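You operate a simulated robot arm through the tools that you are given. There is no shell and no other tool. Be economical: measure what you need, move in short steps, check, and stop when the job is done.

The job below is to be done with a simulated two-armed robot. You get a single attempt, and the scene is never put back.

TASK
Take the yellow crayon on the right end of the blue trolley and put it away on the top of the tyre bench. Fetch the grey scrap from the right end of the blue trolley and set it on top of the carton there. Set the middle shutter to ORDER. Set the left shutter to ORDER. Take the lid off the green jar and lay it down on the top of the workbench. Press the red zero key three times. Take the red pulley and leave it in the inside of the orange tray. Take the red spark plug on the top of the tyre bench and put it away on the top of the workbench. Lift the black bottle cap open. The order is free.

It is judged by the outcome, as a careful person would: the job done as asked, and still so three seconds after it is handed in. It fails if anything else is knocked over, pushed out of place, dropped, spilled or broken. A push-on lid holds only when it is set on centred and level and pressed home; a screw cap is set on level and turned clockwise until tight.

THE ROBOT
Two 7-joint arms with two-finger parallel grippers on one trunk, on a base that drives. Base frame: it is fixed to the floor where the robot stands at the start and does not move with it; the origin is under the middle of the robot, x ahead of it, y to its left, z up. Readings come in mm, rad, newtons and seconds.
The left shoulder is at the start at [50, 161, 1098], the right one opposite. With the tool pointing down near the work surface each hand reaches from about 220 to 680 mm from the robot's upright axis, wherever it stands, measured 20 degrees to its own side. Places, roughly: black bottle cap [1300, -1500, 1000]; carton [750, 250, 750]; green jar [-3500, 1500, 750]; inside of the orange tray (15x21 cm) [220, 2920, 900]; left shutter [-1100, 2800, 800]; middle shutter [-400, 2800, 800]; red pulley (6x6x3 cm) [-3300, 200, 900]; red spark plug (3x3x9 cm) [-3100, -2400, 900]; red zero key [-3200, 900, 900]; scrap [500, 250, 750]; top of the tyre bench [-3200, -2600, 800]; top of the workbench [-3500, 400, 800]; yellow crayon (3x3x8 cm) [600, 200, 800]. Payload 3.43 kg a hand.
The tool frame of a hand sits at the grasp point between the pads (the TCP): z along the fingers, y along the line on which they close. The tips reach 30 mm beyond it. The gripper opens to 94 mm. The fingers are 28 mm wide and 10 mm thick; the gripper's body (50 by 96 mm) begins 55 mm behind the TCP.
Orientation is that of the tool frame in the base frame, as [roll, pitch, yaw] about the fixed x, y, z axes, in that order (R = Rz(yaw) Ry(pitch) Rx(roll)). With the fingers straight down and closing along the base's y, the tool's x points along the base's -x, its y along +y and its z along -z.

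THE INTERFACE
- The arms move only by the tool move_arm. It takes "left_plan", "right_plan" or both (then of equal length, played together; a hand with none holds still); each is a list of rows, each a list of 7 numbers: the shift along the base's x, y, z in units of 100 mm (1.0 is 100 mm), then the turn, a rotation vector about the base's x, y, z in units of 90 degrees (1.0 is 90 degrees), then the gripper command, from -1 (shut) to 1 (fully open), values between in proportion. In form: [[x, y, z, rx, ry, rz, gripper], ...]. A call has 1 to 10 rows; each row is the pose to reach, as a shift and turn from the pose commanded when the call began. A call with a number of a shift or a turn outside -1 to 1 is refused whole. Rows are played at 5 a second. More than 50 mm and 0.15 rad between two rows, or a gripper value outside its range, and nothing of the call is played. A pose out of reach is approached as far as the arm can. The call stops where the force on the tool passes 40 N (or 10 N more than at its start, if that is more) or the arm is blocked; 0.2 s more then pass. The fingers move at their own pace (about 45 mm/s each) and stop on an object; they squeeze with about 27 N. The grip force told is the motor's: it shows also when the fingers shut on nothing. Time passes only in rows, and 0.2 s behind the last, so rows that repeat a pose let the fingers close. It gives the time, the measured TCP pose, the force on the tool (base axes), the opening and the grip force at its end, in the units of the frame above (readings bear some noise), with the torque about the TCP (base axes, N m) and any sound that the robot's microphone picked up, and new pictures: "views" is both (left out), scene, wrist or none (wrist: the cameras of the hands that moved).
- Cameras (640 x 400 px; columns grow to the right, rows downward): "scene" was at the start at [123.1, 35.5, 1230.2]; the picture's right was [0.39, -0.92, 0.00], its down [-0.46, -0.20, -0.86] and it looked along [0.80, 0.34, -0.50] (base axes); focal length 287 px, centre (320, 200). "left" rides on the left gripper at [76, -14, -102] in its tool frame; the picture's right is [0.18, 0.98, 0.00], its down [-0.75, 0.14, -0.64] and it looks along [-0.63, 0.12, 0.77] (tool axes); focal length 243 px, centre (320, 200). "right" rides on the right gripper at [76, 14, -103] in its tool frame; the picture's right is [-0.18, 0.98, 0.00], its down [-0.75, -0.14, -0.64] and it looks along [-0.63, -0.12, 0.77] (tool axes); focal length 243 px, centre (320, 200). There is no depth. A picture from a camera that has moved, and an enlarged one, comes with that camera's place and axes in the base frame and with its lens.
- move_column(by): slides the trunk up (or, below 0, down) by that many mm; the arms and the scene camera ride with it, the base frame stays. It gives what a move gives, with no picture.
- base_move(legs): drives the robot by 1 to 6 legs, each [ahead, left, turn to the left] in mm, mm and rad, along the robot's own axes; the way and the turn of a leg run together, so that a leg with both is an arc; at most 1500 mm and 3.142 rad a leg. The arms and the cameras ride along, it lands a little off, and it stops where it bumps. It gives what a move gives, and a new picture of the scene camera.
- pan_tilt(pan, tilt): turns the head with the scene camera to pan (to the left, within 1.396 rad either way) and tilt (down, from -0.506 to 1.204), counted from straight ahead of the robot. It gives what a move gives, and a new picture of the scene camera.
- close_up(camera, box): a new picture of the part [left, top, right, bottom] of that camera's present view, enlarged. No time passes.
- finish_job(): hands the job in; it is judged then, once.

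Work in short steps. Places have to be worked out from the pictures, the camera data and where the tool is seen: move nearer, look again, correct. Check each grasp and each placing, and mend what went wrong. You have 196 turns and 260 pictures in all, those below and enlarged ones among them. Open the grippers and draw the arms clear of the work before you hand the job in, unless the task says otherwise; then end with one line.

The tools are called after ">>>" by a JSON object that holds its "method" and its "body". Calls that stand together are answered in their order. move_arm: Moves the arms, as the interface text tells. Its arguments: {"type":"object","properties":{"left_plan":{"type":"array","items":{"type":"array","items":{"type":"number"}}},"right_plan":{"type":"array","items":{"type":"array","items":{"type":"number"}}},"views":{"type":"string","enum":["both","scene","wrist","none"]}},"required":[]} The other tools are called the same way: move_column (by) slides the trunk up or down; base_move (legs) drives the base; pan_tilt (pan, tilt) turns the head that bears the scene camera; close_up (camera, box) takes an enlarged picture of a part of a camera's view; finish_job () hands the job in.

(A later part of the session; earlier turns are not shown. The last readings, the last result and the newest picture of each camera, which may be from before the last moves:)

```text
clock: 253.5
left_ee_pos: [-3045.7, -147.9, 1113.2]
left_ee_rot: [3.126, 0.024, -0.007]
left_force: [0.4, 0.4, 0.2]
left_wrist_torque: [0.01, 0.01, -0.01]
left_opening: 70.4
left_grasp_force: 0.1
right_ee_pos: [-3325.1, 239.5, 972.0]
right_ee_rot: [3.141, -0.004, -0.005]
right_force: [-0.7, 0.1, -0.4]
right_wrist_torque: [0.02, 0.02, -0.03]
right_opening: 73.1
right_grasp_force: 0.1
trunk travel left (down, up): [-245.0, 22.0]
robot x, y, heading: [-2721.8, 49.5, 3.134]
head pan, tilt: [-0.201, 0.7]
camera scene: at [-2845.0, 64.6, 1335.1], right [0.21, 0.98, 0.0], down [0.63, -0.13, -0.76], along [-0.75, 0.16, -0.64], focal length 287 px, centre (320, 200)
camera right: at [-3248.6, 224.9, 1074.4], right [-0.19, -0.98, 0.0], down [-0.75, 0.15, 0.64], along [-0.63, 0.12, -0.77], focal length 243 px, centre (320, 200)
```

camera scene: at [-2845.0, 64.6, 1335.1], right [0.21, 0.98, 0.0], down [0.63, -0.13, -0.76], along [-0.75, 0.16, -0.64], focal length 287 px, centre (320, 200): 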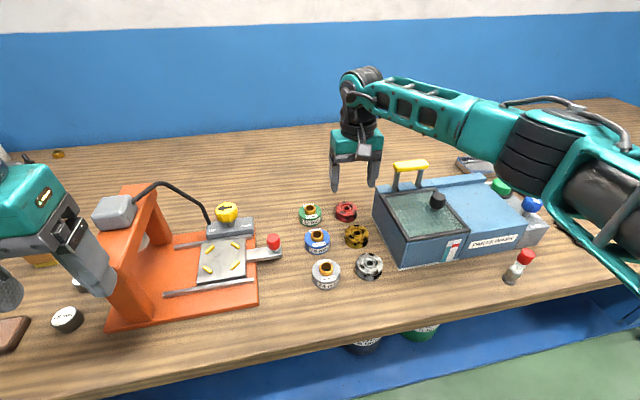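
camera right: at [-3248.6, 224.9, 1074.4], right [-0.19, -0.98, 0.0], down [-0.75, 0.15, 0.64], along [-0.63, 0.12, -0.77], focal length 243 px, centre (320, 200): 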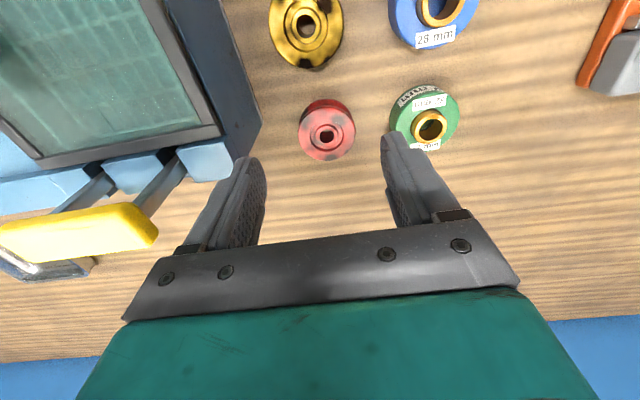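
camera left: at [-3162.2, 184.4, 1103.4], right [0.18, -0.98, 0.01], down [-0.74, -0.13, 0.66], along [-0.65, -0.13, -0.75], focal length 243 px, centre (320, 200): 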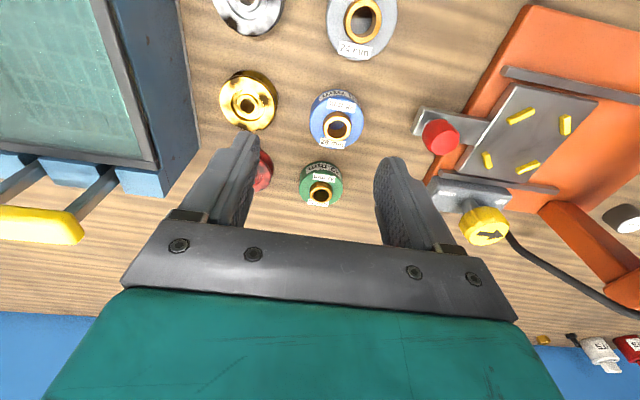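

The right hand reaches well. I turn it 30° so the fingers go into the wider diagonal gaps, and centre over the pulley at (-3335,236).

>>> {"method": "move_arm", "body": {"right_plan": [[-0.03, -0.01, 0, 0, 0, 0.09, 0.6], [-0.06, -0.03, 0, 0, 0, 0.18, 0.6], [-0.1, -0.03, 0, 0, 0, 0.27, 0.6], [-0.1, -0.03, -0.1, 0, 0, 0.33, 0.6], [-0.1, -0.03, -0.3, 0, 0, 0.33, 0.6]], "views": "both"}}

>>> {"method": "close_up", "body": {"camera": "right", "box": [200, 60, 440, 220]}}

```text
clock: 254.7
left_ee_pos: [-3043.7, -146.4, 1114.2]
left_ee_rot: [3.128, 0.028, -0.009]
left_force: [-0.4, 0.7, 0.7]
left_wrist_torque: [-0.04, 0.04, 0.0]
left_opening: 70.5
left_grasp_force: 0.0
right_ee_pos: [-3303.9, 270.1, 965.4]
right_ee_rot: [-3.138, 0.022, 0.392]
right_force: [-13.5, -6.9, 22.7]
right_wrist_torque: [0.71, 0.48, 0.56]
right_opening: 74.4
right_grasp_force: 0.0
right hand out of reach, approached as far as the arm can: row 3, 4, 5
trunk travel left (down, up): [-245.0, 22.0]
robot x, y, heading: [-2725.6, 48.8, 3.141]
head pan, tilt: [-0.201, 0.7]
camera scene: at [-2842.6, 65.7, 1336.0], right [0.21, 0.98, 0.0], down [0.63, -0.13, -0.77], along [-0.75, 0.16, -0.64], focal length 287 px, centre (320, 200)
camera right: at [-3227.0, 287.0, 1064.9], right [0.21, -0.98, 0.0], down [-0.74, -0.15, 0.66], along [-0.65, -0.14, -0.75], focal length 243 px, centre (320, 200)
```

scene: 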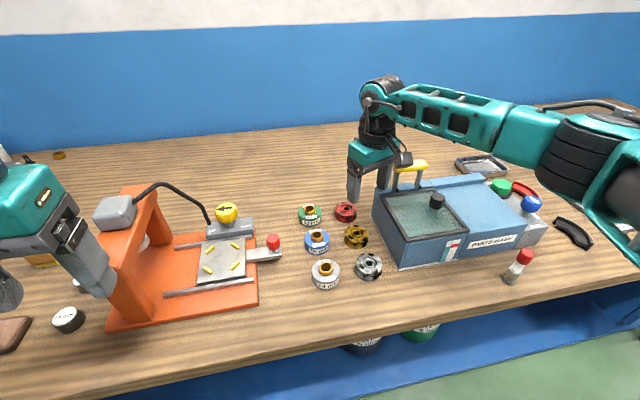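
right: 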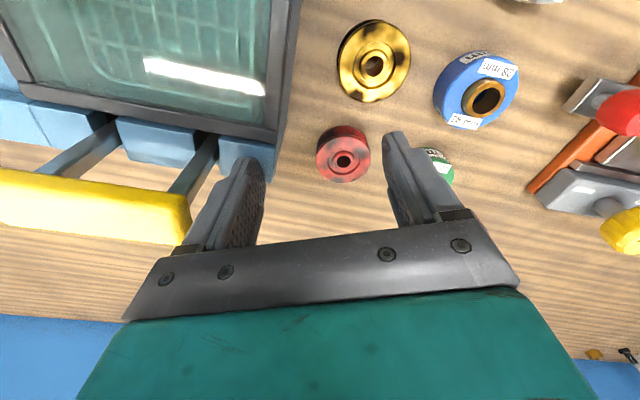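

```text
2.50 times, centred on (320, 140) of right
camera zoom: at [-3227.0, 287.0, 1064.9], right [0.21, -0.98, 0.0], down [-0.74, -0.15, 0.66], along [-0.65, -0.14, -0.75], focal length 606 px, centre (320, 350)
```

zoom: 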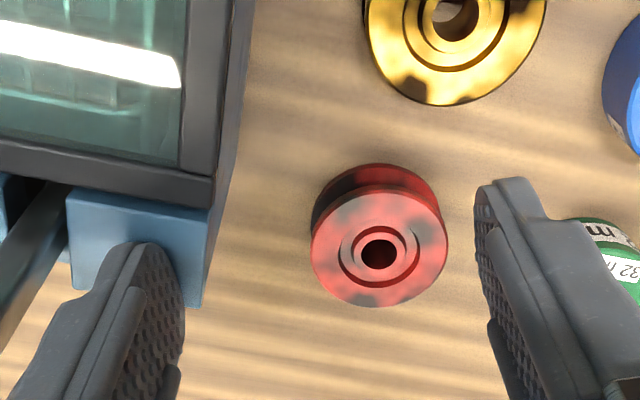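

The turn carried the hand sideways and it touched the washer box. I lift off at once, straight up.

>>> {"method": "move_arm", "body": {"right_plan": [[0, 0, 0.3, 0, 0, 0, 0.6], [0, 0, 0.6, 0, 0, 0, 0.6]], "views": "scene"}}

```text
clock: 255.3
left_ee_pos: [-3045.2, -146.6, 1112.5]
left_ee_rot: [3.128, 0.023, -0.009]
left_force: [-0.3, -0.5, 0.3]
left_wrist_torque: [-0.01, 0.0, 0.01]
left_opening: 70.5
left_grasp_force: 0.1
right_ee_pos: [-3304.1, 269.8, 1016.1]
right_ee_rot: [-3.139, -0.001, 0.386]
right_force: [0.4, -0.1, -0.4]
right_wrist_torque: [0.01, -0.02, -0.01]
right_opening: 75.0
right_grasp_force: 0.1
trunk travel left (down, up): [-245.0, 22.0]
robot x, y, heading: [-2723.1, 47.4, 3.131]
head pan, tilt: [-0.201, 0.7]
camera scene: at [-2845.0, 64.4, 1334.9], right [0.21, 0.98, 0.0], down [0.63, -0.13, -0.76], along [-0.75, 0.16, -0.64], focal length 287 px, centre (320, 200)
```

scene: 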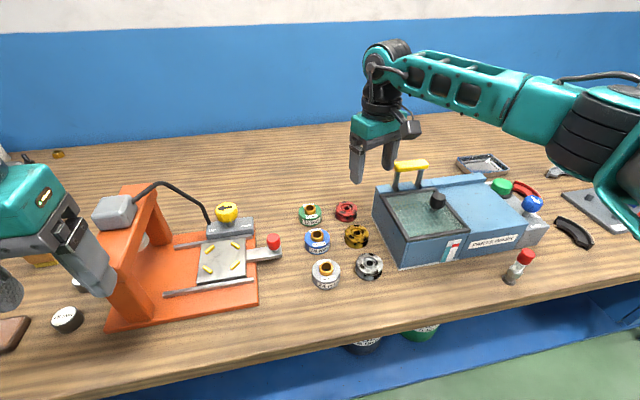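

Nothing was displaced. I shift away from the box, turn the hand back to yaw 0, and move the base 40 mm closer to gain reach.

>>> {"method": "move_arm", "body": {"right_plan": [[0.1, -0.2, 0.1, 0, 0, 0, 0.5], [0.3, -0.45, 0.2, 0, 0, -0.08, 0.5], [0.5, -0.6, 0.2, 0, 0, -0.17, 0.45], [0.7, -0.6, 0.2, 0, 0, -0.245, 0.4]], "views": "none"}}

>>> {"method": "base_move", "body": {"legs": [[40, 0, 0.0]]}}

```text
clock: 256.3
left_ee_pos: [-3045.2, -147.5, 1113.5]
left_ee_rot: [3.129, 0.025, -0.008]
left_force: [0.5, -0.1, -0.2]
left_wrist_torque: [0.01, -0.01, -0.03]
left_opening: 70.5
left_grasp_force: 0.0
right_ee_pos: [-3232.0, 210.3, 1038.4]
right_ee_rot: [-3.14, 0.001, 0.001]
right_force: [-0.3, -0.2, 0.7]
right_wrist_torque: [-0.02, 0.01, 0.01]
right_opening: 65.7
right_grasp_force: 0.0
trunk travel left (down, up): [-245.0, 22.0]
robot x, y, heading: [-2721.8, 47.6, 3.136]
head pan, tilt: [-0.201, 0.7]
```

```text
clock: 257.1
left_ee_pos: [-3086.7, -146.1, 1112.6]
left_ee_rot: [3.129, 0.022, -0.009]
left_force: [-0.5, 0.1, 0.5]
left_wrist_torque: [0.01, 0.0, -0.02]
left_opening: 70.6
left_grasp_force: 0.0
right_ee_pos: [-3275.5, 211.8, 1036.7]
right_ee_rot: [-3.138, 0.0, 0.003]
right_force: [0.1, 0.5, -1.3]
right_wrist_torque: [-0.01, -0.02, 0.01]
right_opening: 65.9
right_grasp_force: 0.0
trunk travel left (down, up): [-245.0, 22.0]
robot x, y, heading: [-2763.0, 46.7, 3.134]
head pan, tilt: [-0.201, 0.7]
camera scene: at [-2887.0, 65.0, 1334.9], right [0.21, 0.98, 0.0], down [0.63, -0.13, -0.76], along [-0.75, 0.16, -0.65], focal length 287 px, centre (320, 200)
```

scene: 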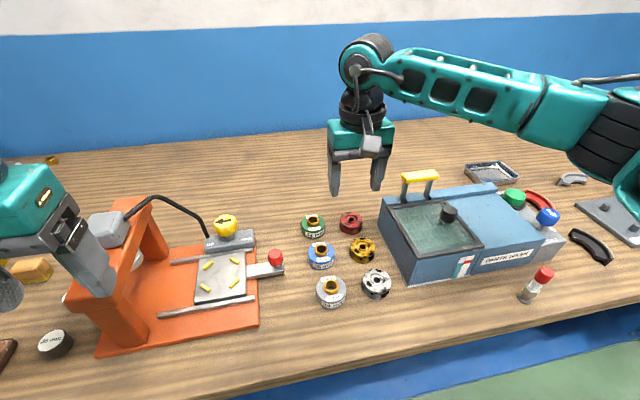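

Now I move over the pulley with yaw 0 and a 66 mm opening, stopping above it to check.

>>> {"method": "move_arm", "body": {"right_plan": [[-0.2, 0.1, -0.2, 0, 0, 0, 0.4], [-0.4, 0.2, -0.4, 0, 0, 0, 0.4], [-0.6, 0.25, -0.7, 0, 0, 0, 0.4]], "views": "wrist"}}

>>> {"method": "close_up", "body": {"camera": "right", "box": [200, 60, 440, 220]}}

```text
clock: 257.9
left_ee_pos: [-3086.8, -146.9, 1112.8]
left_ee_rot: [3.129, 0.025, -0.009]
left_force: [0.3, -0.3, 0.1]
left_wrist_torque: [-0.02, 0.03, 0.0]
left_opening: 70.5
left_grasp_force: 0.0
right_ee_pos: [-3333.5, 236.9, 967.8]
right_ee_rot: [-3.139, 0.003, 0.003]
right_force: [0.1, 0.1, 0.4]
right_wrist_torque: [0.0, -0.05, 0.0]
right_opening: 65.4
right_grasp_force: 0.0
trunk travel left (down, up): [-245.0, 22.0]
robot x, y, heading: [-2760.3, 46.6, 3.136]
head pan, tilt: [-0.201, 0.7]
camera right: at [-3257.1, 224.5, 1069.9], right [-0.18, -0.98, 0.0], down [-0.75, 0.14, 0.64], along [-0.63, 0.12, -0.77], focal length 243 px, centre (320, 200)
```

right: 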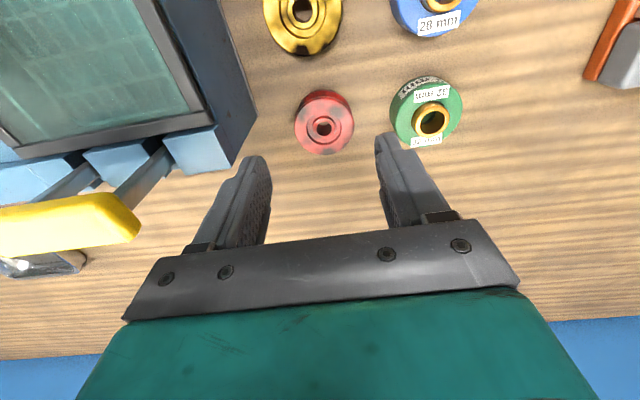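

```text
2.50 times, centred on (320, 140) of right
camera zoom: at [-3257.1, 224.5, 1069.9], right [-0.18, -0.98, 0.0], down [-0.75, 0.14, 0.64], along [-0.63, 0.12, -0.77], focal length 606 px, centre (320, 350)
```

zoom: 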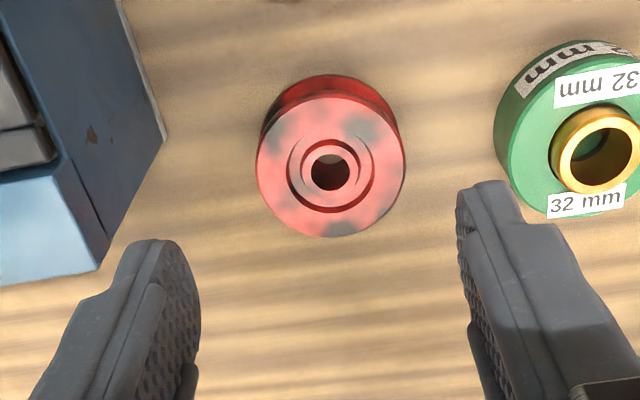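

The pulley is centred under the hand (47 mm across, at (-3335,236)) with clearance both sides. I go down to TCP z≈893.

>>> {"method": "move_arm", "body": {"right_plan": [[-0.01, -0.005, -0.35, 0, 0, 0, 0.4], [-0.01, -0.005, -0.6, 0, 0, 0, 0.4], [-0.01, -0.005, -0.75, 0, 0, 0, 0.4]], "views": "wrist"}}

```text
clock: 258.7
left_ee_pos: [-3085.3, -146.5, 1112.1]
left_ee_rot: [3.127, 0.026, -0.009]
left_force: [-0.1, 0.2, 1.0]
left_wrist_torque: [-0.02, 0.02, 0.0]
left_opening: 70.5
left_grasp_force: 0.0
right_ee_pos: [-3336.2, 235.6, 891.8]
right_ee_rot: [-3.137, 0.001, 0.002]
right_force: [-0.5, 0.7, -0.7]
right_wrist_torque: [0.02, 0.0, 0.01]
right_opening: 65.7
right_grasp_force: 0.1
trunk travel left (down, up): [-245.0, 22.0]
robot x, y, heading: [-2759.5, 49.3, 3.135]
head pan, tilt: [-0.201, 0.7]
camera right: at [-3260.1, 222.8, 993.7], right [-0.18, -0.98, 0.0], down [-0.75, 0.14, 0.64], along [-0.63, 0.12, -0.77], focal length 243 px, centre (320, 200)
```

right: 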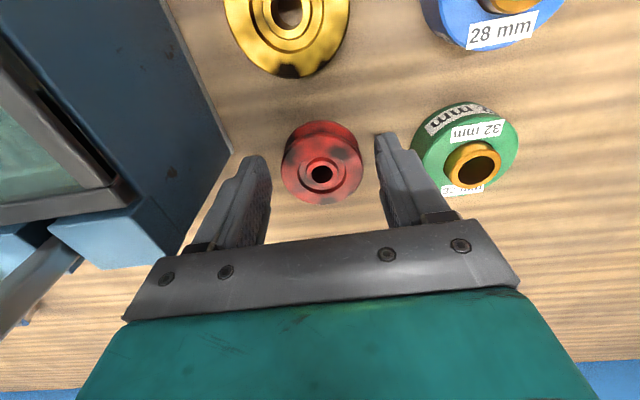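

The pulley sits between the pads. I close and lift.

>>> {"method": "move_arm", "body": {"right_plan": [[0, 0, -0.03, 0, 0, 0, 0.4], [0, 0, -0.03, 0, 0, 0, -1], [0, 0, -0.03, 0, 0, 0, -1], [0, 0, -0.03, 0, 0, 0, -1], [0, 0, -0.03, 0, 0, 0, -1]], "views": "none"}}

>>> {"method": "move_arm", "body": {"right_plan": [[0, 0, 0.3, 0, 0, 0, -1], [0, 0, 0.6, 0, 0, 0, -1], [0, 0, 0.8, 0, 0, 0, -1]], "views": "wrist"}}

```text
clock: 259.9
left_ee_pos: [-3085.5, -148.1, 1113.2]
left_ee_rot: [3.127, 0.025, -0.009]
left_force: [0.2, -0.2, 1.1]
left_wrist_torque: [-0.01, 0.03, 0.0]
left_opening: 70.6
left_grasp_force: 0.1
right_ee_pos: [-3336.6, 234.7, 889.6]
right_ee_rot: [-3.139, 0.001, 0.003]
right_force: [-0.1, 0.1, 0.0]
right_wrist_torque: [0.03, -0.01, 0.03]
right_opening: 52.5
right_grasp_force: 26.9
trunk travel left (down, up): [-245.0, 22.0]
robot x, y, heading: [-2761.6, 44.2, 3.133]
head pan, tilt: [-0.201, 0.7]
```

```text
clock: 260.7
left_ee_pos: [-3086.0, -146.3, 1114.0]
left_ee_rot: [3.128, 0.025, -0.009]
left_force: [0.6, -0.5, -0.1]
left_wrist_torque: [0.03, 0.0, -0.03]
left_opening: 70.5
left_grasp_force: 0.0
right_ee_pos: [-3334.5, 234.4, 969.6]
right_ee_rot: [-3.139, 0.001, 0.005]
right_force: [0.0, -0.9, -1.0]
right_wrist_torque: [0.03, -0.01, 0.02]
right_opening: 52.2
right_grasp_force: 26.9
trunk travel left (down, up): [-245.0, 22.0]
robot x, y, heading: [-2766.1, 48.4, 3.132]
head pan, tilt: [-0.201, 0.7]
camera right: at [-3258.5, 221.9, 1070.3], right [-0.18, -0.98, 0.0], down [-0.75, 0.14, 0.64], along [-0.63, 0.12, -0.77], focal length 243 px, centre (320, 200)
```

right: 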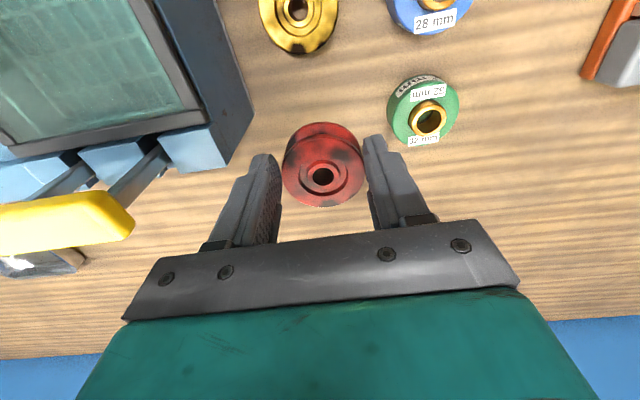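

The pulley is held at 52 mm. I retract, back away from the bench, turn to face +y, and look towards the shutters and tray.

>>> {"method": "move_arm", "body": {"right_plan": [[0.2, -0.1, 0.3, 0, 0, 0, -1], [0.5, -0.2, 0.5, 0, 0, 0, -1], [0.8, -0.3, 0.7, 0, 0, 0, -1], [1, -0.3, 0.9, 0, 0, 0, -1]], "views": "none"}}

>>> {"method": "move_arm", "body": {"right_plan": [[0.4, 0, 0.1, 0, 0, 0, -1], [0.8, 0, 0.1, 0, 0, 0, -1], [1, 0, 0.1, 0, 0, 0, -1]], "views": "none"}}

>>> {"method": "base_move", "body": {"legs": [[-700, 0, 0], [0, 0, -1.57], [700, -300, 0]]}}

>>> {"method": "pan_tilt", "body": {"pan": -0.6, "tilt": 0.2}}

```text
clock: 261.7
left_ee_pos: [-3086.4, -147.4, 1113.1]
left_ee_rot: [3.127, 0.025, -0.009]
left_force: [-0.5, -0.1, 0.5]
left_wrist_torque: [0.0, 0.01, 0.01]
left_opening: 70.5
left_grasp_force: 0.1
right_ee_pos: [-3237.5, 207.7, 1057.2]
right_ee_rot: [-3.139, 0.001, 0.001]
right_force: [0.2, 0.6, 0.5]
right_wrist_torque: [0.02, -0.01, 0.02]
right_opening: 52.5
right_grasp_force: 27.2
trunk travel left (down, up): [-245.0, 22.0]
robot x, y, heading: [-2761.4, 46.8, 3.133]
head pan, tilt: [-0.201, 0.7]
```

```text
clock: 262.5
left_ee_pos: [-3085.9, -147.0, 1112.7]
left_ee_rot: [3.128, 0.024, -0.009]
left_force: [0.1, 0.4, 0.0]
left_wrist_torque: [0.02, 0.01, 0.0]
left_opening: 70.5
left_grasp_force: 0.1
right_ee_pos: [-3135.2, 205.8, 1066.6]
right_ee_rot: [-3.139, 0.003, 0.001]
right_force: [0.3, -0.3, -1.1]
right_wrist_torque: [-0.01, 0.04, 0.0]
right_opening: 52.5
right_grasp_force: 26.7
trunk travel left (down, up): [-245.0, 22.0]
robot x, y, heading: [-2763.5, 47.9, 3.138]
head pan, tilt: [-0.201, 0.7]
```

```text
clock: 273.8
left_ee_pos: [-1944.0, 1053.7, 1112.5]
left_ee_rot: [3.127, 0.023, -1.598]
left_force: [-0.2, 1.1, 0.4]
left_wrist_torque: [-0.03, 0.0, -0.01]
left_opening: 70.0
left_grasp_force: 0.1
right_ee_pos: [-1590.6, 1096.7, 1066.5]
right_ee_rot: [-3.137, 0.002, -1.584]
right_force: [0.0, 0.2, -0.7]
right_wrist_torque: [-0.01, -0.01, -0.01]
right_opening: 52.3
right_grasp_force: 27.3
trunk travel left (down, up): [-245.0, 22.0]
robot x, y, heading: [-1756.8, 725.6, 1.551]
head pan, tilt: [-0.201, 0.7]
camera scene: at [-1736.0, 849.4, 1335.0], right [0.97, -0.22, 0.0], down [-0.14, -0.63, -0.76], along [0.17, 0.75, -0.64], focal length 287 px, centre (320, 200)
```

scene: 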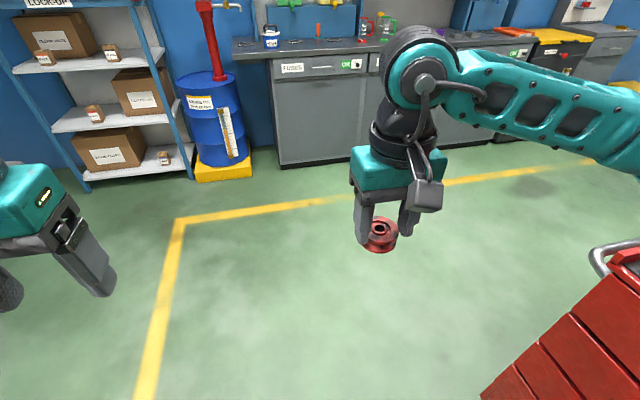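

```text
clock: 274.8
left_ee_pos: [-1945.8, 1053.7, 1112.2]
left_ee_rot: [3.128, 0.025, -1.597]
left_force: [0.0, -0.6, 0.5]
left_wrist_torque: [0.05, -0.04, 0.03]
left_opening: 70.3
left_grasp_force: 0.1
right_ee_pos: [-1591.2, 1096.5, 1066.8]
right_ee_rot: [-3.137, 0.001, -1.585]
right_force: [0.1, 1.1, -1.0]
right_wrist_torque: [0.0, 0.0, 0.01]
right_opening: 52.6
right_grasp_force: 27.1
trunk travel left (down, up): [-245.0, 22.0]
robot x, y, heading: [-1756.8, 726.3, 1.551]
head pan, tilt: [-0.6, 0.201]
camera scene: at [-1700.6, 842.1, 1380.4], right [0.81, -0.58, 0.0], down [-0.12, -0.16, -0.98], along [0.57, 0.8, -0.2], focal length 287 px, centre (320, 200)
```

scene: 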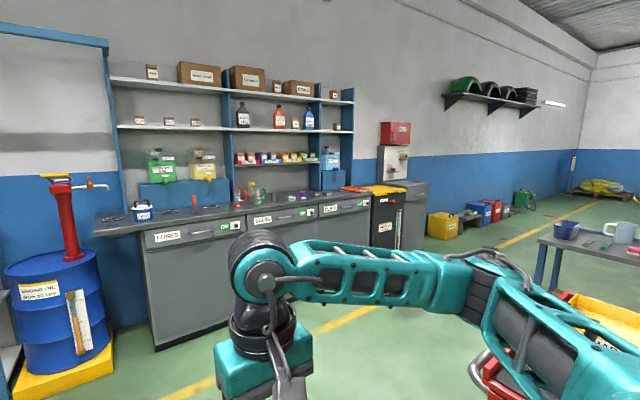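

I see a counter with three fronts carrying "OK" shutters and an orange tray at its right end. I enlarge it.

>>> {"method": "close_up", "body": {"camera": "scene", "box": [130, 170, 450, 350]}}

```text
2.00 times, centred on (290, 260) of scene
camera zoom: at [-1700.6, 842.1, 1380.4], right [0.81, -0.58, 0.0], down [-0.12, -0.16, -0.98], along [0.57, 0.8, -0.2], focal length 574 px, centre (380, 80)
```

zoom: 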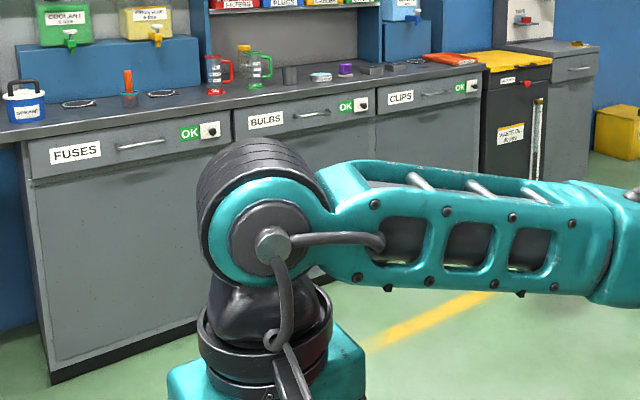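

The drawers FUSES, BULBS and CLIPS carry the shutters. The pulley goes first: I drive ahead to y≈1900 and along right towards the tray.

>>> {"method": "base_move", "body": {"legs": [[1150, 0, 0.02], [0, -1400, 0]]}}

>>> {"method": "pan_tilt", "body": {"pan": 0.0, "tilt": 0.4}}

```text
clock: 293.0
left_ee_pos: [-539.2, 2248.8, 1113.0]
left_ee_rot: [3.128, 0.025, -1.498]
left_force: [-0.2, 0.2, -0.4]
left_wrist_torque: [-0.03, -0.02, 0.01]
left_opening: 70.3
left_grasp_force: 0.2
right_ee_pos: [-191.3, 2327.7, 1066.0]
right_ee_rot: [-3.138, 0.002, -1.486]
right_force: [-0.1, 0.4, 0.1]
right_wrist_torque: [0.02, 0.01, -0.02]
right_opening: 52.2
right_grasp_force: 27.3
trunk travel left (down, up): [-245.0, 22.0]
robot x, y, heading: [-316.8, 1945.0, 1.643]
head pan, tilt: [-0.6, 0.201]
camera scene: at [-275.5, 2063.9, 1380.5], right [0.87, -0.5, 0.0], down [-0.1, -0.17, -0.98], along [0.49, 0.85, -0.2], focal length 287 px, centre (320, 200)
```

scene: 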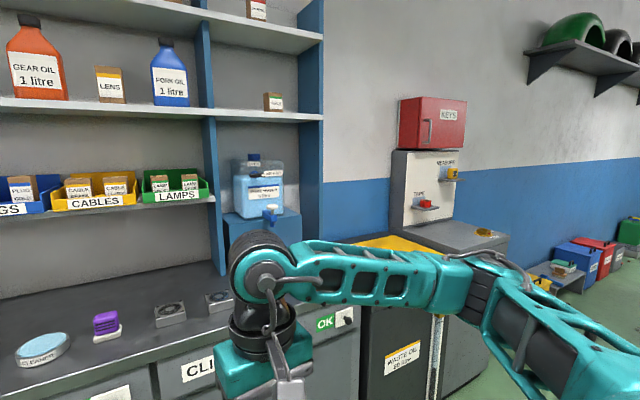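

```text
clock: 294.0
left_ee_pos: [-539.4, 2249.3, 1112.7]
left_ee_rot: [3.128, 0.025, -1.498]
left_force: [0.3, -0.5, 0.1]
left_wrist_torque: [0.0, 0.01, 0.02]
left_opening: 70.4
left_grasp_force: 0.1
right_ee_pos: [-190.5, 2327.9, 1066.9]
right_ee_rot: [-3.137, 0.001, -1.487]
right_force: [-0.1, -0.2, -0.2]
right_wrist_torque: [-0.02, 0.01, 0.0]
right_opening: 51.9
right_grasp_force: 26.7
trunk travel left (down, up): [-245.0, 22.0]
robot x, y, heading: [-316.7, 1943.0, 1.653]
head pan, tilt: [0.0, 0.4]
camera scene: at [-329.1, 2075.7, 1361.9], right [1.0, 0.07, 0.0], down [0.03, -0.39, -0.92], along [-0.07, 0.92, -0.39], focal length 287 px, centre (320, 200)
```

scene: 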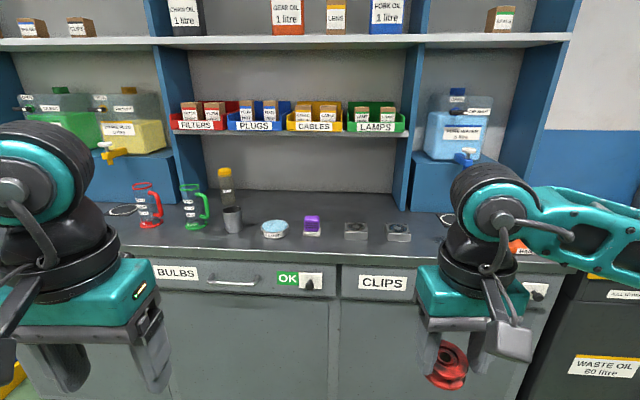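

I move 330 mm right and square up to find the tray.

>>> {"method": "base_move", "body": {"legs": [[0, -330, -0.078]]}}

>>> {"method": "pan_tilt", "body": {"pan": 0.15, "tilt": 0.5}}

```text
clock: 297.5
left_ee_pos: [-184.8, 2279.4, 1113.2]
left_ee_rot: [3.129, 0.025, -1.574]
left_force: [0.1, 0.1, 0.1]
left_wrist_torque: [0.03, -0.01, 0.04]
left_opening: 70.5
left_grasp_force: 0.0
right_ee_pos: [168.6, 2329.5, 1067.6]
right_ee_rot: [-3.14, 0.002, -1.563]
right_force: [0.4, 0.5, -0.8]
right_wrist_torque: [-0.02, -0.02, 0.02]
right_opening: 52.0
right_grasp_force: 27.5
trunk travel left (down, up): [-245.0, 22.0]
robot x, y, heading: [9.3, 1957.2, 1.572]
head pan, tilt: [0.0, 0.4]
camera scene: at [11.2, 2088.5, 1361.9], right [1.0, 0.0, 0.0], down [0.0, -0.39, -0.92], along [0.0, 0.92, -0.39], focal length 287 px, centre (320, 200)
```

scene: 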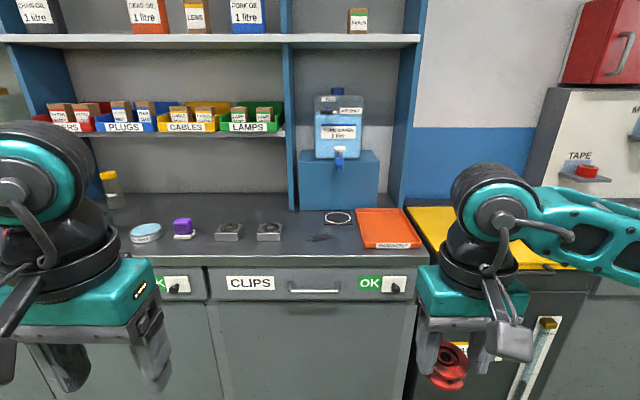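

```text
clock: 298.2
left_ee_pos: [-185.5, 2278.1, 1113.3]
left_ee_rot: [3.128, 0.023, -1.571]
left_force: [-0.1, 0.1, -0.2]
left_wrist_torque: [-0.01, 0.0, -0.03]
left_opening: 70.5
left_grasp_force: 0.1
right_ee_pos: [166.5, 2330.2, 1067.5]
right_ee_rot: [-3.137, 0.002, -1.561]
right_force: [-0.2, -0.2, -0.4]
right_wrist_torque: [0.0, 0.0, -0.04]
right_opening: 52.1
right_grasp_force: 27.4
trunk travel left (down, up): [-245.0, 22.0]
robot x, y, heading: [9.8, 1957.1, 1.568]
head pan, tilt: [0.15, 0.499]
camera scene: at [-2.6, 2085.8, 1352.8], right [0.99, 0.15, 0.0], down [0.07, -0.47, -0.88], along [-0.13, 0.87, -0.48], focal length 287 px, centre (320, 200)
```

scene: 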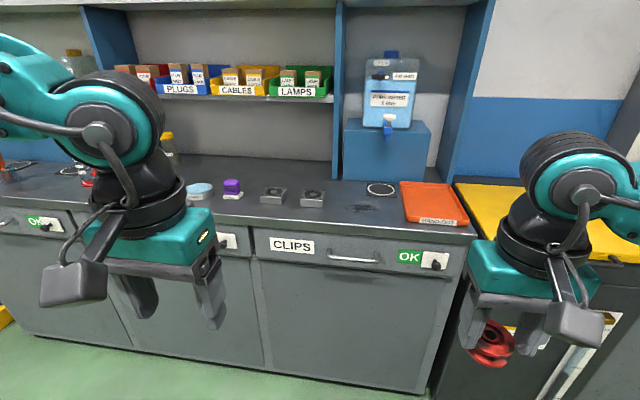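

The orange tray is at about (234,2933), with its floor near z≈905, and the counter edge at y≈2737. I drive 370 mm ahead.

>>> {"method": "base_move", "body": {"legs": [[370, -40, 0]]}}

>>> {"method": "pan_tilt", "body": {"pan": -0.2, "tilt": 0.7}}

```text
clock: 300.5
left_ee_pos: [-146.8, 2644.4, 1113.1]
left_ee_rot: [3.127, 0.025, -1.571]
left_force: [0.2, 0.7, 1.2]
left_wrist_torque: [-0.03, -0.01, 0.02]
left_opening: 70.4
left_grasp_force: 0.1
right_ee_pos: [206.4, 2697.4, 1067.0]
right_ee_rot: [-3.138, 0.001, -1.562]
right_force: [-0.8, -0.4, -1.1]
right_wrist_torque: [0.01, 0.0, 0.0]
right_opening: 51.9
right_grasp_force: 27.0
trunk travel left (down, up): [-245.0, 22.0]
robot x, y, heading: [52.8, 2322.1, 1.572]
head pan, tilt: [0.15, 0.499]
camera scene: at [36.8, 2453.1, 1352.7], right [0.99, 0.15, 0.0], down [0.07, -0.47, -0.88], along [-0.13, 0.87, -0.48], focal length 287 px, centre (320, 200)
```

scene: 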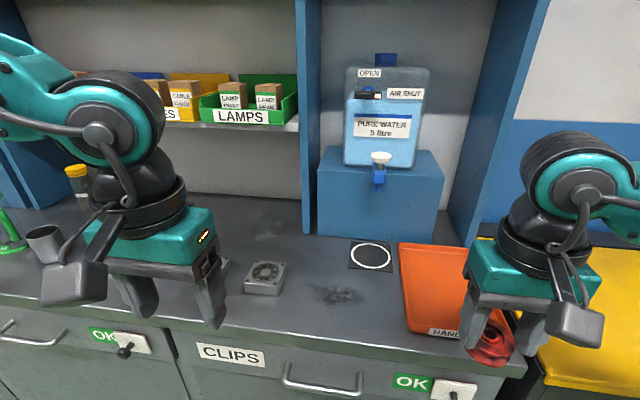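

```text
clock: 301.4
left_ee_pos: [-146.6, 2644.8, 1112.6]
left_ee_rot: [3.128, 0.024, -1.571]
left_force: [0.0, 0.6, 0.5]
left_wrist_torque: [-0.01, 0.03, 0.05]
left_opening: 70.4
left_grasp_force: 0.0
right_ee_pos: [206.7, 2696.5, 1067.6]
right_ee_rot: [-3.138, 0.002, -1.559]
right_force: [-1.2, -0.4, 0.2]
right_wrist_torque: [-0.04, 0.03, 0.02]
right_opening: 51.9
right_grasp_force: 27.2
trunk travel left (down, up): [-245.0, 22.0]
robot x, y, heading: [51.2, 2323.2, 1.573]
head pan, tilt: [-0.201, 0.7]
camera scene: at [67.2, 2446.0, 1335.1], right [0.98, -0.2, 0.0], down [-0.13, -0.63, -0.77], along [0.15, 0.75, -0.64], focal length 287 px, centre (320, 200)
```

scene: 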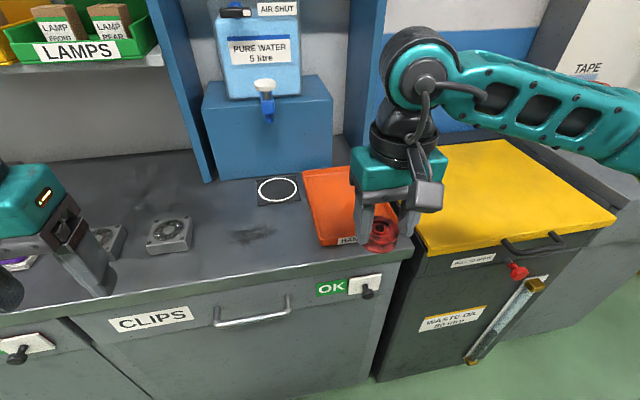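

The tray centre refines to (232,2921). I carry the pulley over it.

>>> {"method": "move_arm", "body": {"right_plan": [[0.06, 0.4, 0, 0, 0, 0, -1], [0.12, 0.8, 0, 0, 0, 0, -1], [0.15, 1, -0.1, 0, 0, 0, -1]], "views": "none"}}

>>> {"method": "move_arm", "body": {"right_plan": [[0.05, 0.4, -0.1, 0, 0, 0, -1], [0.1, 0.8, -0.3, 0, 0, 0, -1], [0.1, 1, -0.6, 0, 0, 0, -1]], "views": "both"}}

```text
clock: 302.1
left_ee_pos: [-146.1, 2643.8, 1113.6]
left_ee_rot: [3.127, 0.025, -1.569]
left_force: [0.1, -0.5, 0.3]
left_wrist_torque: [0.01, 0.01, 0.04]
left_opening: 70.5
left_grasp_force: 0.0
right_ee_pos: [220.7, 2797.9, 1056.9]
right_ee_rot: [-3.139, 0.001, -1.559]
right_force: [1.1, -0.1, -1.0]
right_wrist_torque: [-0.01, -0.03, -0.01]
right_opening: 51.9
right_grasp_force: 26.6
trunk travel left (down, up): [-245.0, 22.0]
robot x, y, heading: [49.7, 2320.0, 1.573]
head pan, tilt: [-0.201, 0.7]
```

```text
clock: 302.9
left_ee_pos: [-146.7, 2644.0, 1113.3]
left_ee_rot: [3.128, 0.025, -1.571]
left_force: [-0.2, 0.6, -0.8]
left_wrist_torque: [-0.05, -0.01, 0.0]
left_opening: 70.5
left_grasp_force: 0.0
right_ee_pos: [231.3, 2896.0, 995.5]
right_ee_rot: [-3.139, 0.002, -1.558]
right_force: [0.3, 0.5, -1.0]
right_wrist_torque: [0.0, 0.0, 0.0]
right_opening: 51.8
right_grasp_force: 27.1
trunk travel left (down, up): [-245.0, 22.0]
robot x, y, heading: [48.5, 2321.4, 1.574]
head pan, tilt: [-0.201, 0.7]
camera scene: at [67.3, 2446.5, 1335.0], right [0.98, -0.2, 0.0], down [-0.13, -0.63, -0.76], along [0.15, 0.75, -0.64], focal length 287 px, centre (320, 200)
camera right: at [217.2, 2820.8, 1096.2], right [-0.98, 0.17, 0.0], down [0.13, 0.75, 0.64], along [0.11, 0.63, -0.77], focal length 243 px, centre (320, 200)
```

scene: 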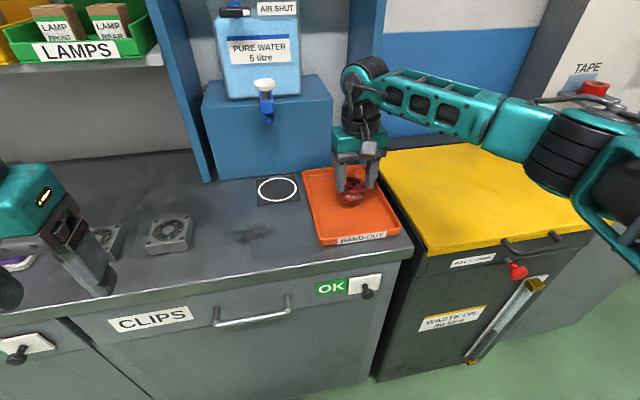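
right: 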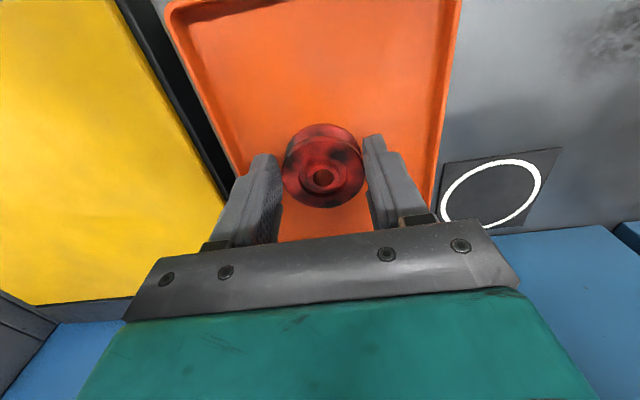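

The pulley hangs inside the tray outline. I go 15 mm further back and lower.

>>> {"method": "move_arm", "body": {"right_plan": [[-0.03, 0.1, -0.2, 0, 0, 0, -1], [-0.03, 0.15, -0.4, 0, 0, 0, -1], [-0.03, 0.15, -0.46, 0, 0, 0, -1]], "views": "none"}}

>>> {"method": "move_arm", "body": {"right_plan": [[0, 0, -0.04, 0, 0, 0, -1], [0, 0, -0.07, 0, 0, 0, -1]], "views": "none"}}

>>> {"method": "close_up", "body": {"camera": "scene", "box": [290, 130, 430, 260]}}

```text
clock: 303.8
left_ee_pos: [-146.4, 2642.7, 1113.4]
left_ee_rot: [3.129, 0.027, -1.57]
left_force: [-0.2, 0.0, -0.2]
left_wrist_torque: [-0.02, 0.0, -0.03]
left_opening: 70.9
left_grasp_force: 0.2
right_ee_pos: [225.6, 2911.8, 954.8]
right_ee_rot: [-3.141, 0.009, -1.561]
right_force: [3.6, -5.2, 20.9]
right_wrist_torque: [-0.14, -0.13, -0.14]
right_opening: 52.2
right_grasp_force: 27.1
trunk travel left (down, up): [-245.0, 22.0]
robot x, y, heading: [52.7, 2325.2, 1.571]
head pan, tilt: [-0.201, 0.7]
```

```text
clock: 304.4
left_ee_pos: [-147.8, 2642.3, 1113.2]
left_ee_rot: [3.127, 0.026, -1.572]
left_force: [0.0, -0.1, 0.9]
left_wrist_torque: [0.03, 0.01, -0.01]
left_opening: 70.6
left_grasp_force: 0.2
right_ee_pos: [228.5, 2911.9, 946.9]
right_ee_rot: [-3.137, 0.008, -1.561]
right_force: [4.3, 1.5, 22.6]
right_wrist_torque: [0.36, -0.14, -0.12]
right_opening: 52.0
right_grasp_force: 27.3
trunk travel left (down, up): [-245.0, 22.0]
robot x, y, heading: [52.9, 2321.6, 1.571]
head pan, tilt: [-0.201, 0.7]
```

```text
3.08 times, centred on (360, 195) of scene
camera zoom: at [67.0, 2443.7, 1335.4], right [0.98, -0.2, 0.0], down [-0.13, -0.63, -0.77], along [0.15, 0.75, -0.64], focal length 882 px, centre (197, 215)
```

zoom: 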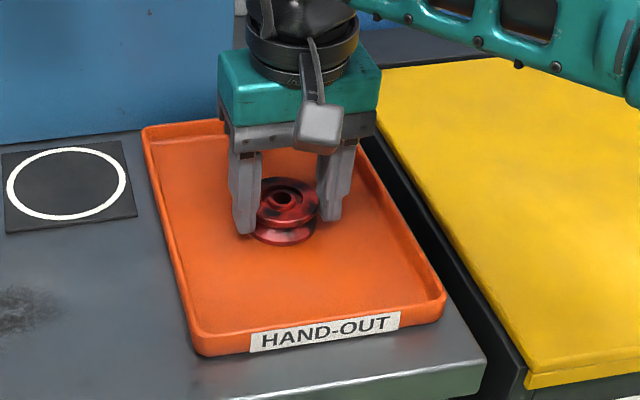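

The pulley rests on the tray floor with 22 N. I ease off, open and rise.

>>> {"method": "move_arm", "body": {"right_plan": [[0, 0, 0.05, 0, 0, 0, -0.2], [0, 0, 0.05, 0, 0, 0, 0.5], [0, 0, 0.05, 0, 0, 0, 0.5], [0, 0, 0.4, 0, 0, 0, 0.5], [0, 0, 0.8, 0, 0, 0, 0.5]], "views": "both"}}

```text
clock: 305.6
left_ee_pos: [-147.2, 2644.3, 1112.5]
left_ee_rot: [3.129, 0.025, -1.571]
left_force: [-0.4, -0.9, -0.4]
left_wrist_torque: [0.03, -0.02, 0.0]
left_opening: 70.4
left_grasp_force: 0.0
right_ee_pos: [228.2, 2911.6, 1022.6]
right_ee_rot: [-3.139, 0.001, -1.556]
right_force: [0.1, -0.3, -0.3]
right_wrist_torque: [-0.02, 0.0, -0.01]
right_opening: 70.5
right_grasp_force: 0.0
trunk travel left (down, up): [-245.0, 22.0]
robot x, y, heading: [52.3, 2324.1, 1.572]
head pan, tilt: [-0.201, 0.7]
camera scene: at [67.2, 2445.6, 1335.1], right [0.98, -0.2, 0.0], down [-0.13, -0.63, -0.77], along [0.15, 0.75, -0.64], focal length 287 px, centre (320, 200)
camera right: at [214.9, 2836.0, 1125.0], right [-0.98, 0.17, 0.0], down [0.13, 0.75, 0.64], along [0.11, 0.63, -0.77], focal length 243 px, centre (320, 200)
```

scene: 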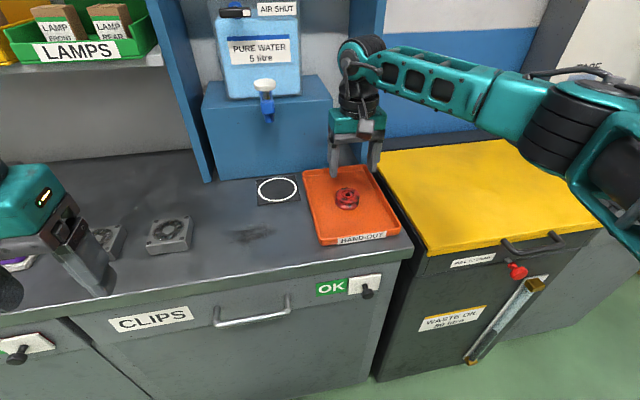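
right: 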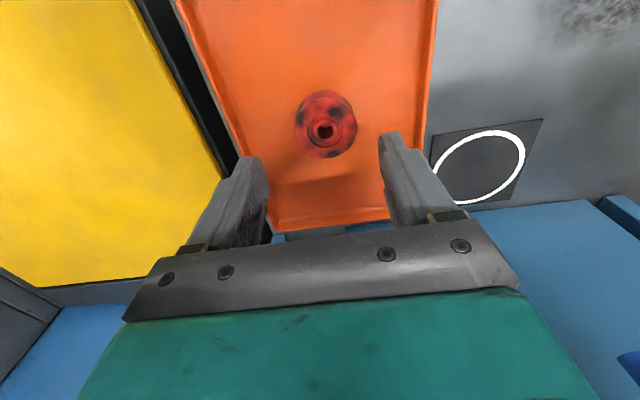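

The pulley is in the tray. Next are the shutters: I retract the right hand and drive left to stand before the middle (BULBS) shutter.

>>> {"method": "move_arm", "body": {"right_plan": [[0, -0.3, 0.2, 0, 0, 0, 0.3], [-0.1, -0.65, 0.3, 0, 0, 0, 0.1], [-0.15, -1, 0.3, 0, 0, 0, 0.1]], "views": "none"}}

>>> {"method": "move_arm", "body": {"right_plan": [[-0.1, -0.4, 0, 0, 0, 0, 0.1], [-0.2, -0.8, 0, 0, 0, 0, 0.1], [-0.2, -1, 0, 0, 0, 0, 0.1]], "views": "none"}}

>>> {"method": "base_move", "body": {"legs": [[-60, 560, 0]]}}

>>> {"method": "pan_tilt", "body": {"pan": -0.1, "tilt": 0.85}}

```text
clock: 306.4
left_ee_pos: [-146.6, 2644.9, 1111.8]
left_ee_rot: [3.13, 0.023, -1.572]
left_force: [-0.5, 0.1, 0.2]
left_wrist_torque: [-0.02, 0.0, 0.02]
left_opening: 70.5
left_grasp_force: 0.0
right_ee_pos: [217.2, 2809.9, 1052.9]
right_ee_rot: [-3.138, 0.002, -1.56]
right_force: [0.4, 0.7, 0.5]
right_wrist_torque: [0.01, -0.02, 0.01]
right_opening: 51.7
right_grasp_force: 0.0
trunk travel left (down, up): [-245.0, 22.0]
robot x, y, heading: [50.7, 2323.7, 1.569]
head pan, tilt: [-0.201, 0.7]
```

```text
clock: 307.1
left_ee_pos: [-147.2, 2644.6, 1113.1]
left_ee_rot: [3.127, 0.025, -1.572]
left_force: [0.1, 0.8, 0.2]
left_wrist_torque: [0.03, 0.01, 0.0]
left_opening: 70.4
left_grasp_force: 0.0
right_ee_pos: [193.9, 2710.6, 1052.6]
right_ee_rot: [3.141, 0.001, -1.559]
right_force: [-0.9, -0.2, -0.2]
right_wrist_torque: [0.03, 0.0, -0.01]
right_opening: 51.4
right_grasp_force: 0.1
trunk travel left (down, up): [-245.0, 22.0]
robot x, y, heading: [51.9, 2323.1, 1.573]
head pan, tilt: [-0.201, 0.7]
```

```text
clock: 312.5
left_ee_pos: [-703.4, 2575.4, 1112.1]
left_ee_rot: [3.126, 0.024, -1.558]
left_force: [-0.5, 0.4, 0.2]
left_wrist_torque: [0.01, 0.02, -0.02]
left_opening: 70.3
left_grasp_force: 0.1
right_ee_pos: [-364.6, 2647.7, 1051.8]
right_ee_rot: [-3.137, 0.002, -1.545]
right_force: [0.3, -0.5, 0.2]
right_wrist_torque: [-0.02, -0.02, -0.05]
right_opening: 51.6
right_grasp_force: 0.1
trunk travel left (down, up): [-245.0, 22.0]
robot x, y, heading: [-503.3, 2256.3, 1.583]
head pan, tilt: [-0.201, 0.7]
camera scene: at [-486.3, 2380.0, 1335.1], right [0.98, -0.18, 0.0], down [-0.12, -0.63, -0.76], along [0.14, 0.75, -0.64], focal length 287 px, centre (320, 200)
```

scene: 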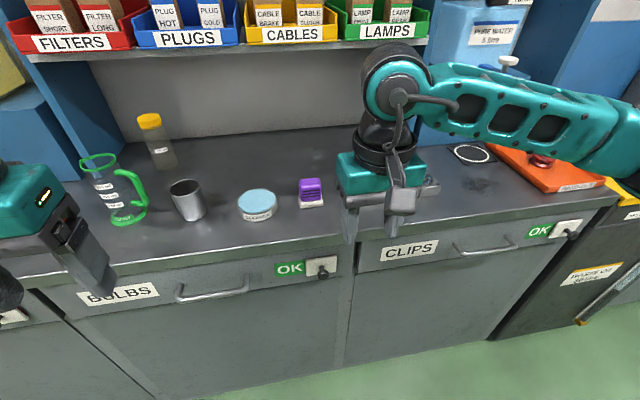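

```text
clock: 313.2
left_ee_pos: [-701.9, 2574.7, 1113.6]
left_ee_rot: [3.129, 0.024, -1.557]
left_force: [0.3, -0.5, 0.3]
left_wrist_torque: [0.01, 0.02, 0.02]
left_opening: 70.3
left_grasp_force: 0.0
right_ee_pos: [-363.9, 2647.1, 1051.9]
right_ee_rot: [-3.138, 0.001, -1.543]
right_force: [0.1, 0.3, 0.1]
right_wrist_torque: [0.03, -0.03, -0.01]
right_opening: 51.8
right_grasp_force: 0.1
trunk travel left (down, up): [-245.0, 22.0]
robot x, y, heading: [-500.0, 2254.8, 1.585]
head pan, tilt: [-0.099, 0.85]
camera scene: at [-495.2, 2374.4, 1322.8], right [1.0, -0.08, 0.0], down [-0.06, -0.75, -0.66], along [0.05, 0.66, -0.75], focal length 287 px, centre (320, 200)
```

scene: 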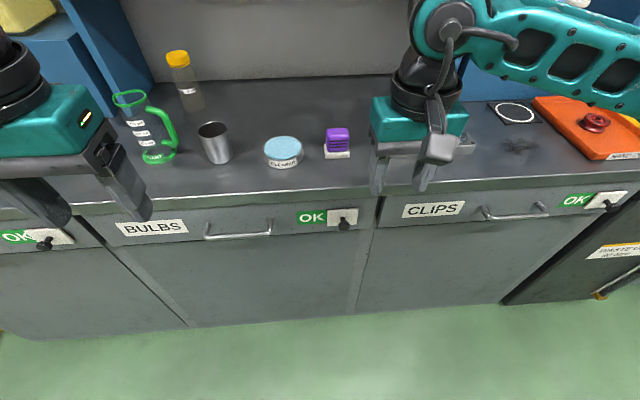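

>>> {"method": "close_up", "body": {"camera": "scene", "box": [280, 180, 400, 255]}}

```text
5.33 times, centred on (340, 218) of scene
camera zoom: at [-495.2, 2374.4, 1322.8], right [1.0, -0.08, 0.0], down [-0.06, -0.75, -0.66], along [0.05, 0.66, -0.75], focal length 1530 px, centre (213, 107)
```

zoom: 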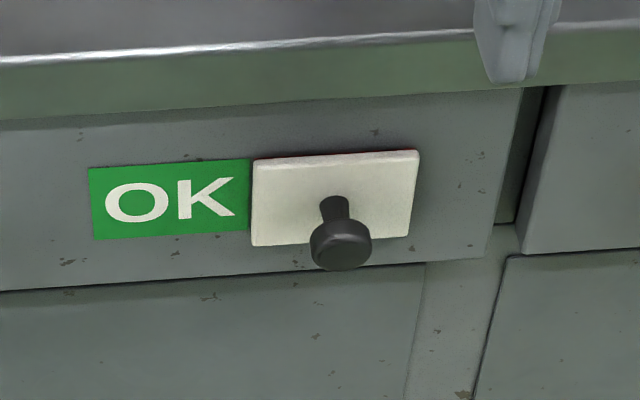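

The knob's head works out to (-412,2750,803), protruding about 25 mm from the plate. I lower the trunk 120 mm, then tilt the right hand 40° forward so the fingers can straddle the knob with the body clear of the counter.

>>> {"method": "move_column", "body": {"by": -120}}

>>> {"method": "move_arm", "body": {"right_plan": [[-0.1, 0, 0, 0.09, 0, 0, 0.1], [-0.2, 0, 0, 0.18, 0, 0, 0.1], [-0.3, -0.05, -0.1, 0.27, 0, 0, 0.1], [-0.4, -0.1, -0.2, 0.36, 0, 0, 0.1], [-0.46, -0.1, -0.4, 0.44, 0, 0, 0.1]], "views": "both"}}

```text
clock: 314.7
left_ee_pos: [-702.8, 2576.0, 994.3]
left_ee_rot: [3.127, 0.025, -1.557]
left_force: [0.5, 0.0, -0.2]
left_wrist_torque: [0.02, -0.02, -0.05]
left_opening: 70.5
left_grasp_force: 0.0
right_ee_pos: [-364.1, 2647.0, 932.0]
right_ee_rot: [-3.138, 0.0, -1.546]
right_force: [-0.7, -0.4, 0.0]
right_wrist_torque: [-0.02, 0.04, 0.01]
right_opening: 51.7
right_grasp_force: 0.1
trunk travel left (down, up): [-125.0, 142.0]
robot x, y, heading: [-503.8, 2254.5, 1.584]
head pan, tilt: [-0.099, 0.85]
```

```text
clock: 315.9
left_ee_pos: [-702.6, 2574.0, 993.3]
left_ee_rot: [3.127, 0.025, -1.557]
left_force: [-1.5, 0.6, 0.4]
left_wrist_torque: [-0.01, 0.04, -0.03]
left_opening: 70.7
left_grasp_force: 0.2
right_ee_pos: [-411.1, 2637.1, 890.7]
right_ee_rot: [-3.121, 0.695, -1.539]
right_force: [-0.1, -0.4, 1.1]
right_wrist_torque: [0.0, 0.0, -0.03]
right_opening: 51.7
right_grasp_force: 0.0
trunk travel left (down, up): [-125.0, 142.0]
robot x, y, heading: [-502.5, 2259.1, 1.588]
head pan, tilt: [-0.099, 0.85]
camera scene: at [-495.3, 2374.5, 1202.8], right [1.0, -0.08, 0.0], down [-0.06, -0.75, -0.66], along [0.05, 0.66, -0.75], focal length 287 px, centre (320, 200)
camera right: at [-424.4, 2513.2, 920.2], right [-0.99, 0.12, 0.1], down [0.12, 0.17, 0.98], along [0.1, 0.98, -0.18], focal length 243 px, centre (320, 200)
```

scene: 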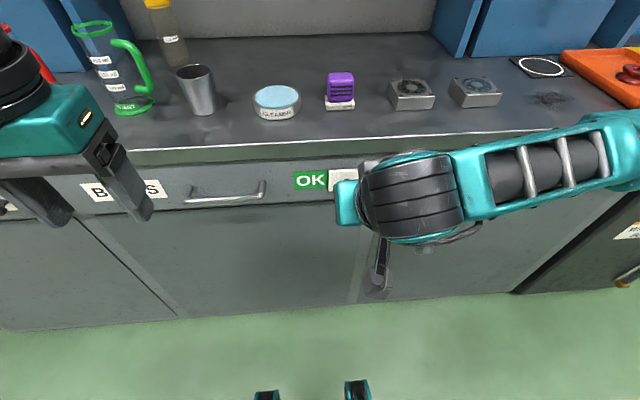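
right: 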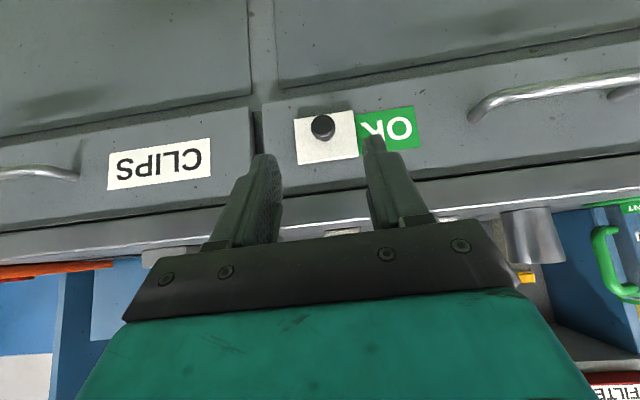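

The wrist camera confirms the knob at (-411,2750,801). I approach along the hand's axis to straddle it.

>>> {"method": "move_arm", "body": {"right_plan": [[0, 0.35, -0.3, 0, 0, 0, 0.1], [0, 0.65, -0.55, 0, 0, 0, 0.1], [0, 0.95, -0.76, 0, 0, 0, 0.1]], "views": "wrist"}}

```text
clock: 316.7
left_ee_pos: [-701.2, 2575.3, 993.7]
left_ee_rot: [3.128, 0.025, -1.556]
left_force: [-0.1, -0.1, 0.6]
left_wrist_torque: [0.02, 0.01, 0.02]
left_opening: 70.7
left_grasp_force: 0.1
right_ee_pos: [-409.3, 2733.2, 815.0]
right_ee_rot: [-3.115, 0.694, -1.537]
right_force: [0.5, -0.1, -0.5]
right_wrist_torque: [0.03, 0.03, 0.02]
right_opening: 51.7
right_grasp_force: 0.0
trunk travel left (down, up): [-125.0, 142.0]
robot x, y, heading: [-500.0, 2255.2, 1.588]
head pan, tilt: [-0.099, 0.85]
camera right: at [-423.0, 2609.8, 843.8], right [-0.99, 0.12, 0.1], down [0.12, 0.17, 0.98], along [0.1, 0.98, -0.18], focal length 243 px, centre (320, 200)
```

right: 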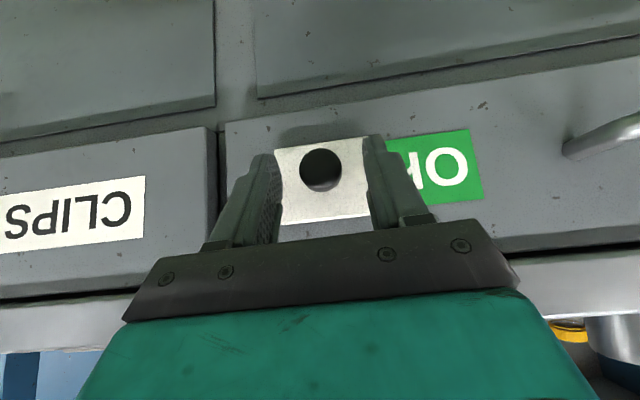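

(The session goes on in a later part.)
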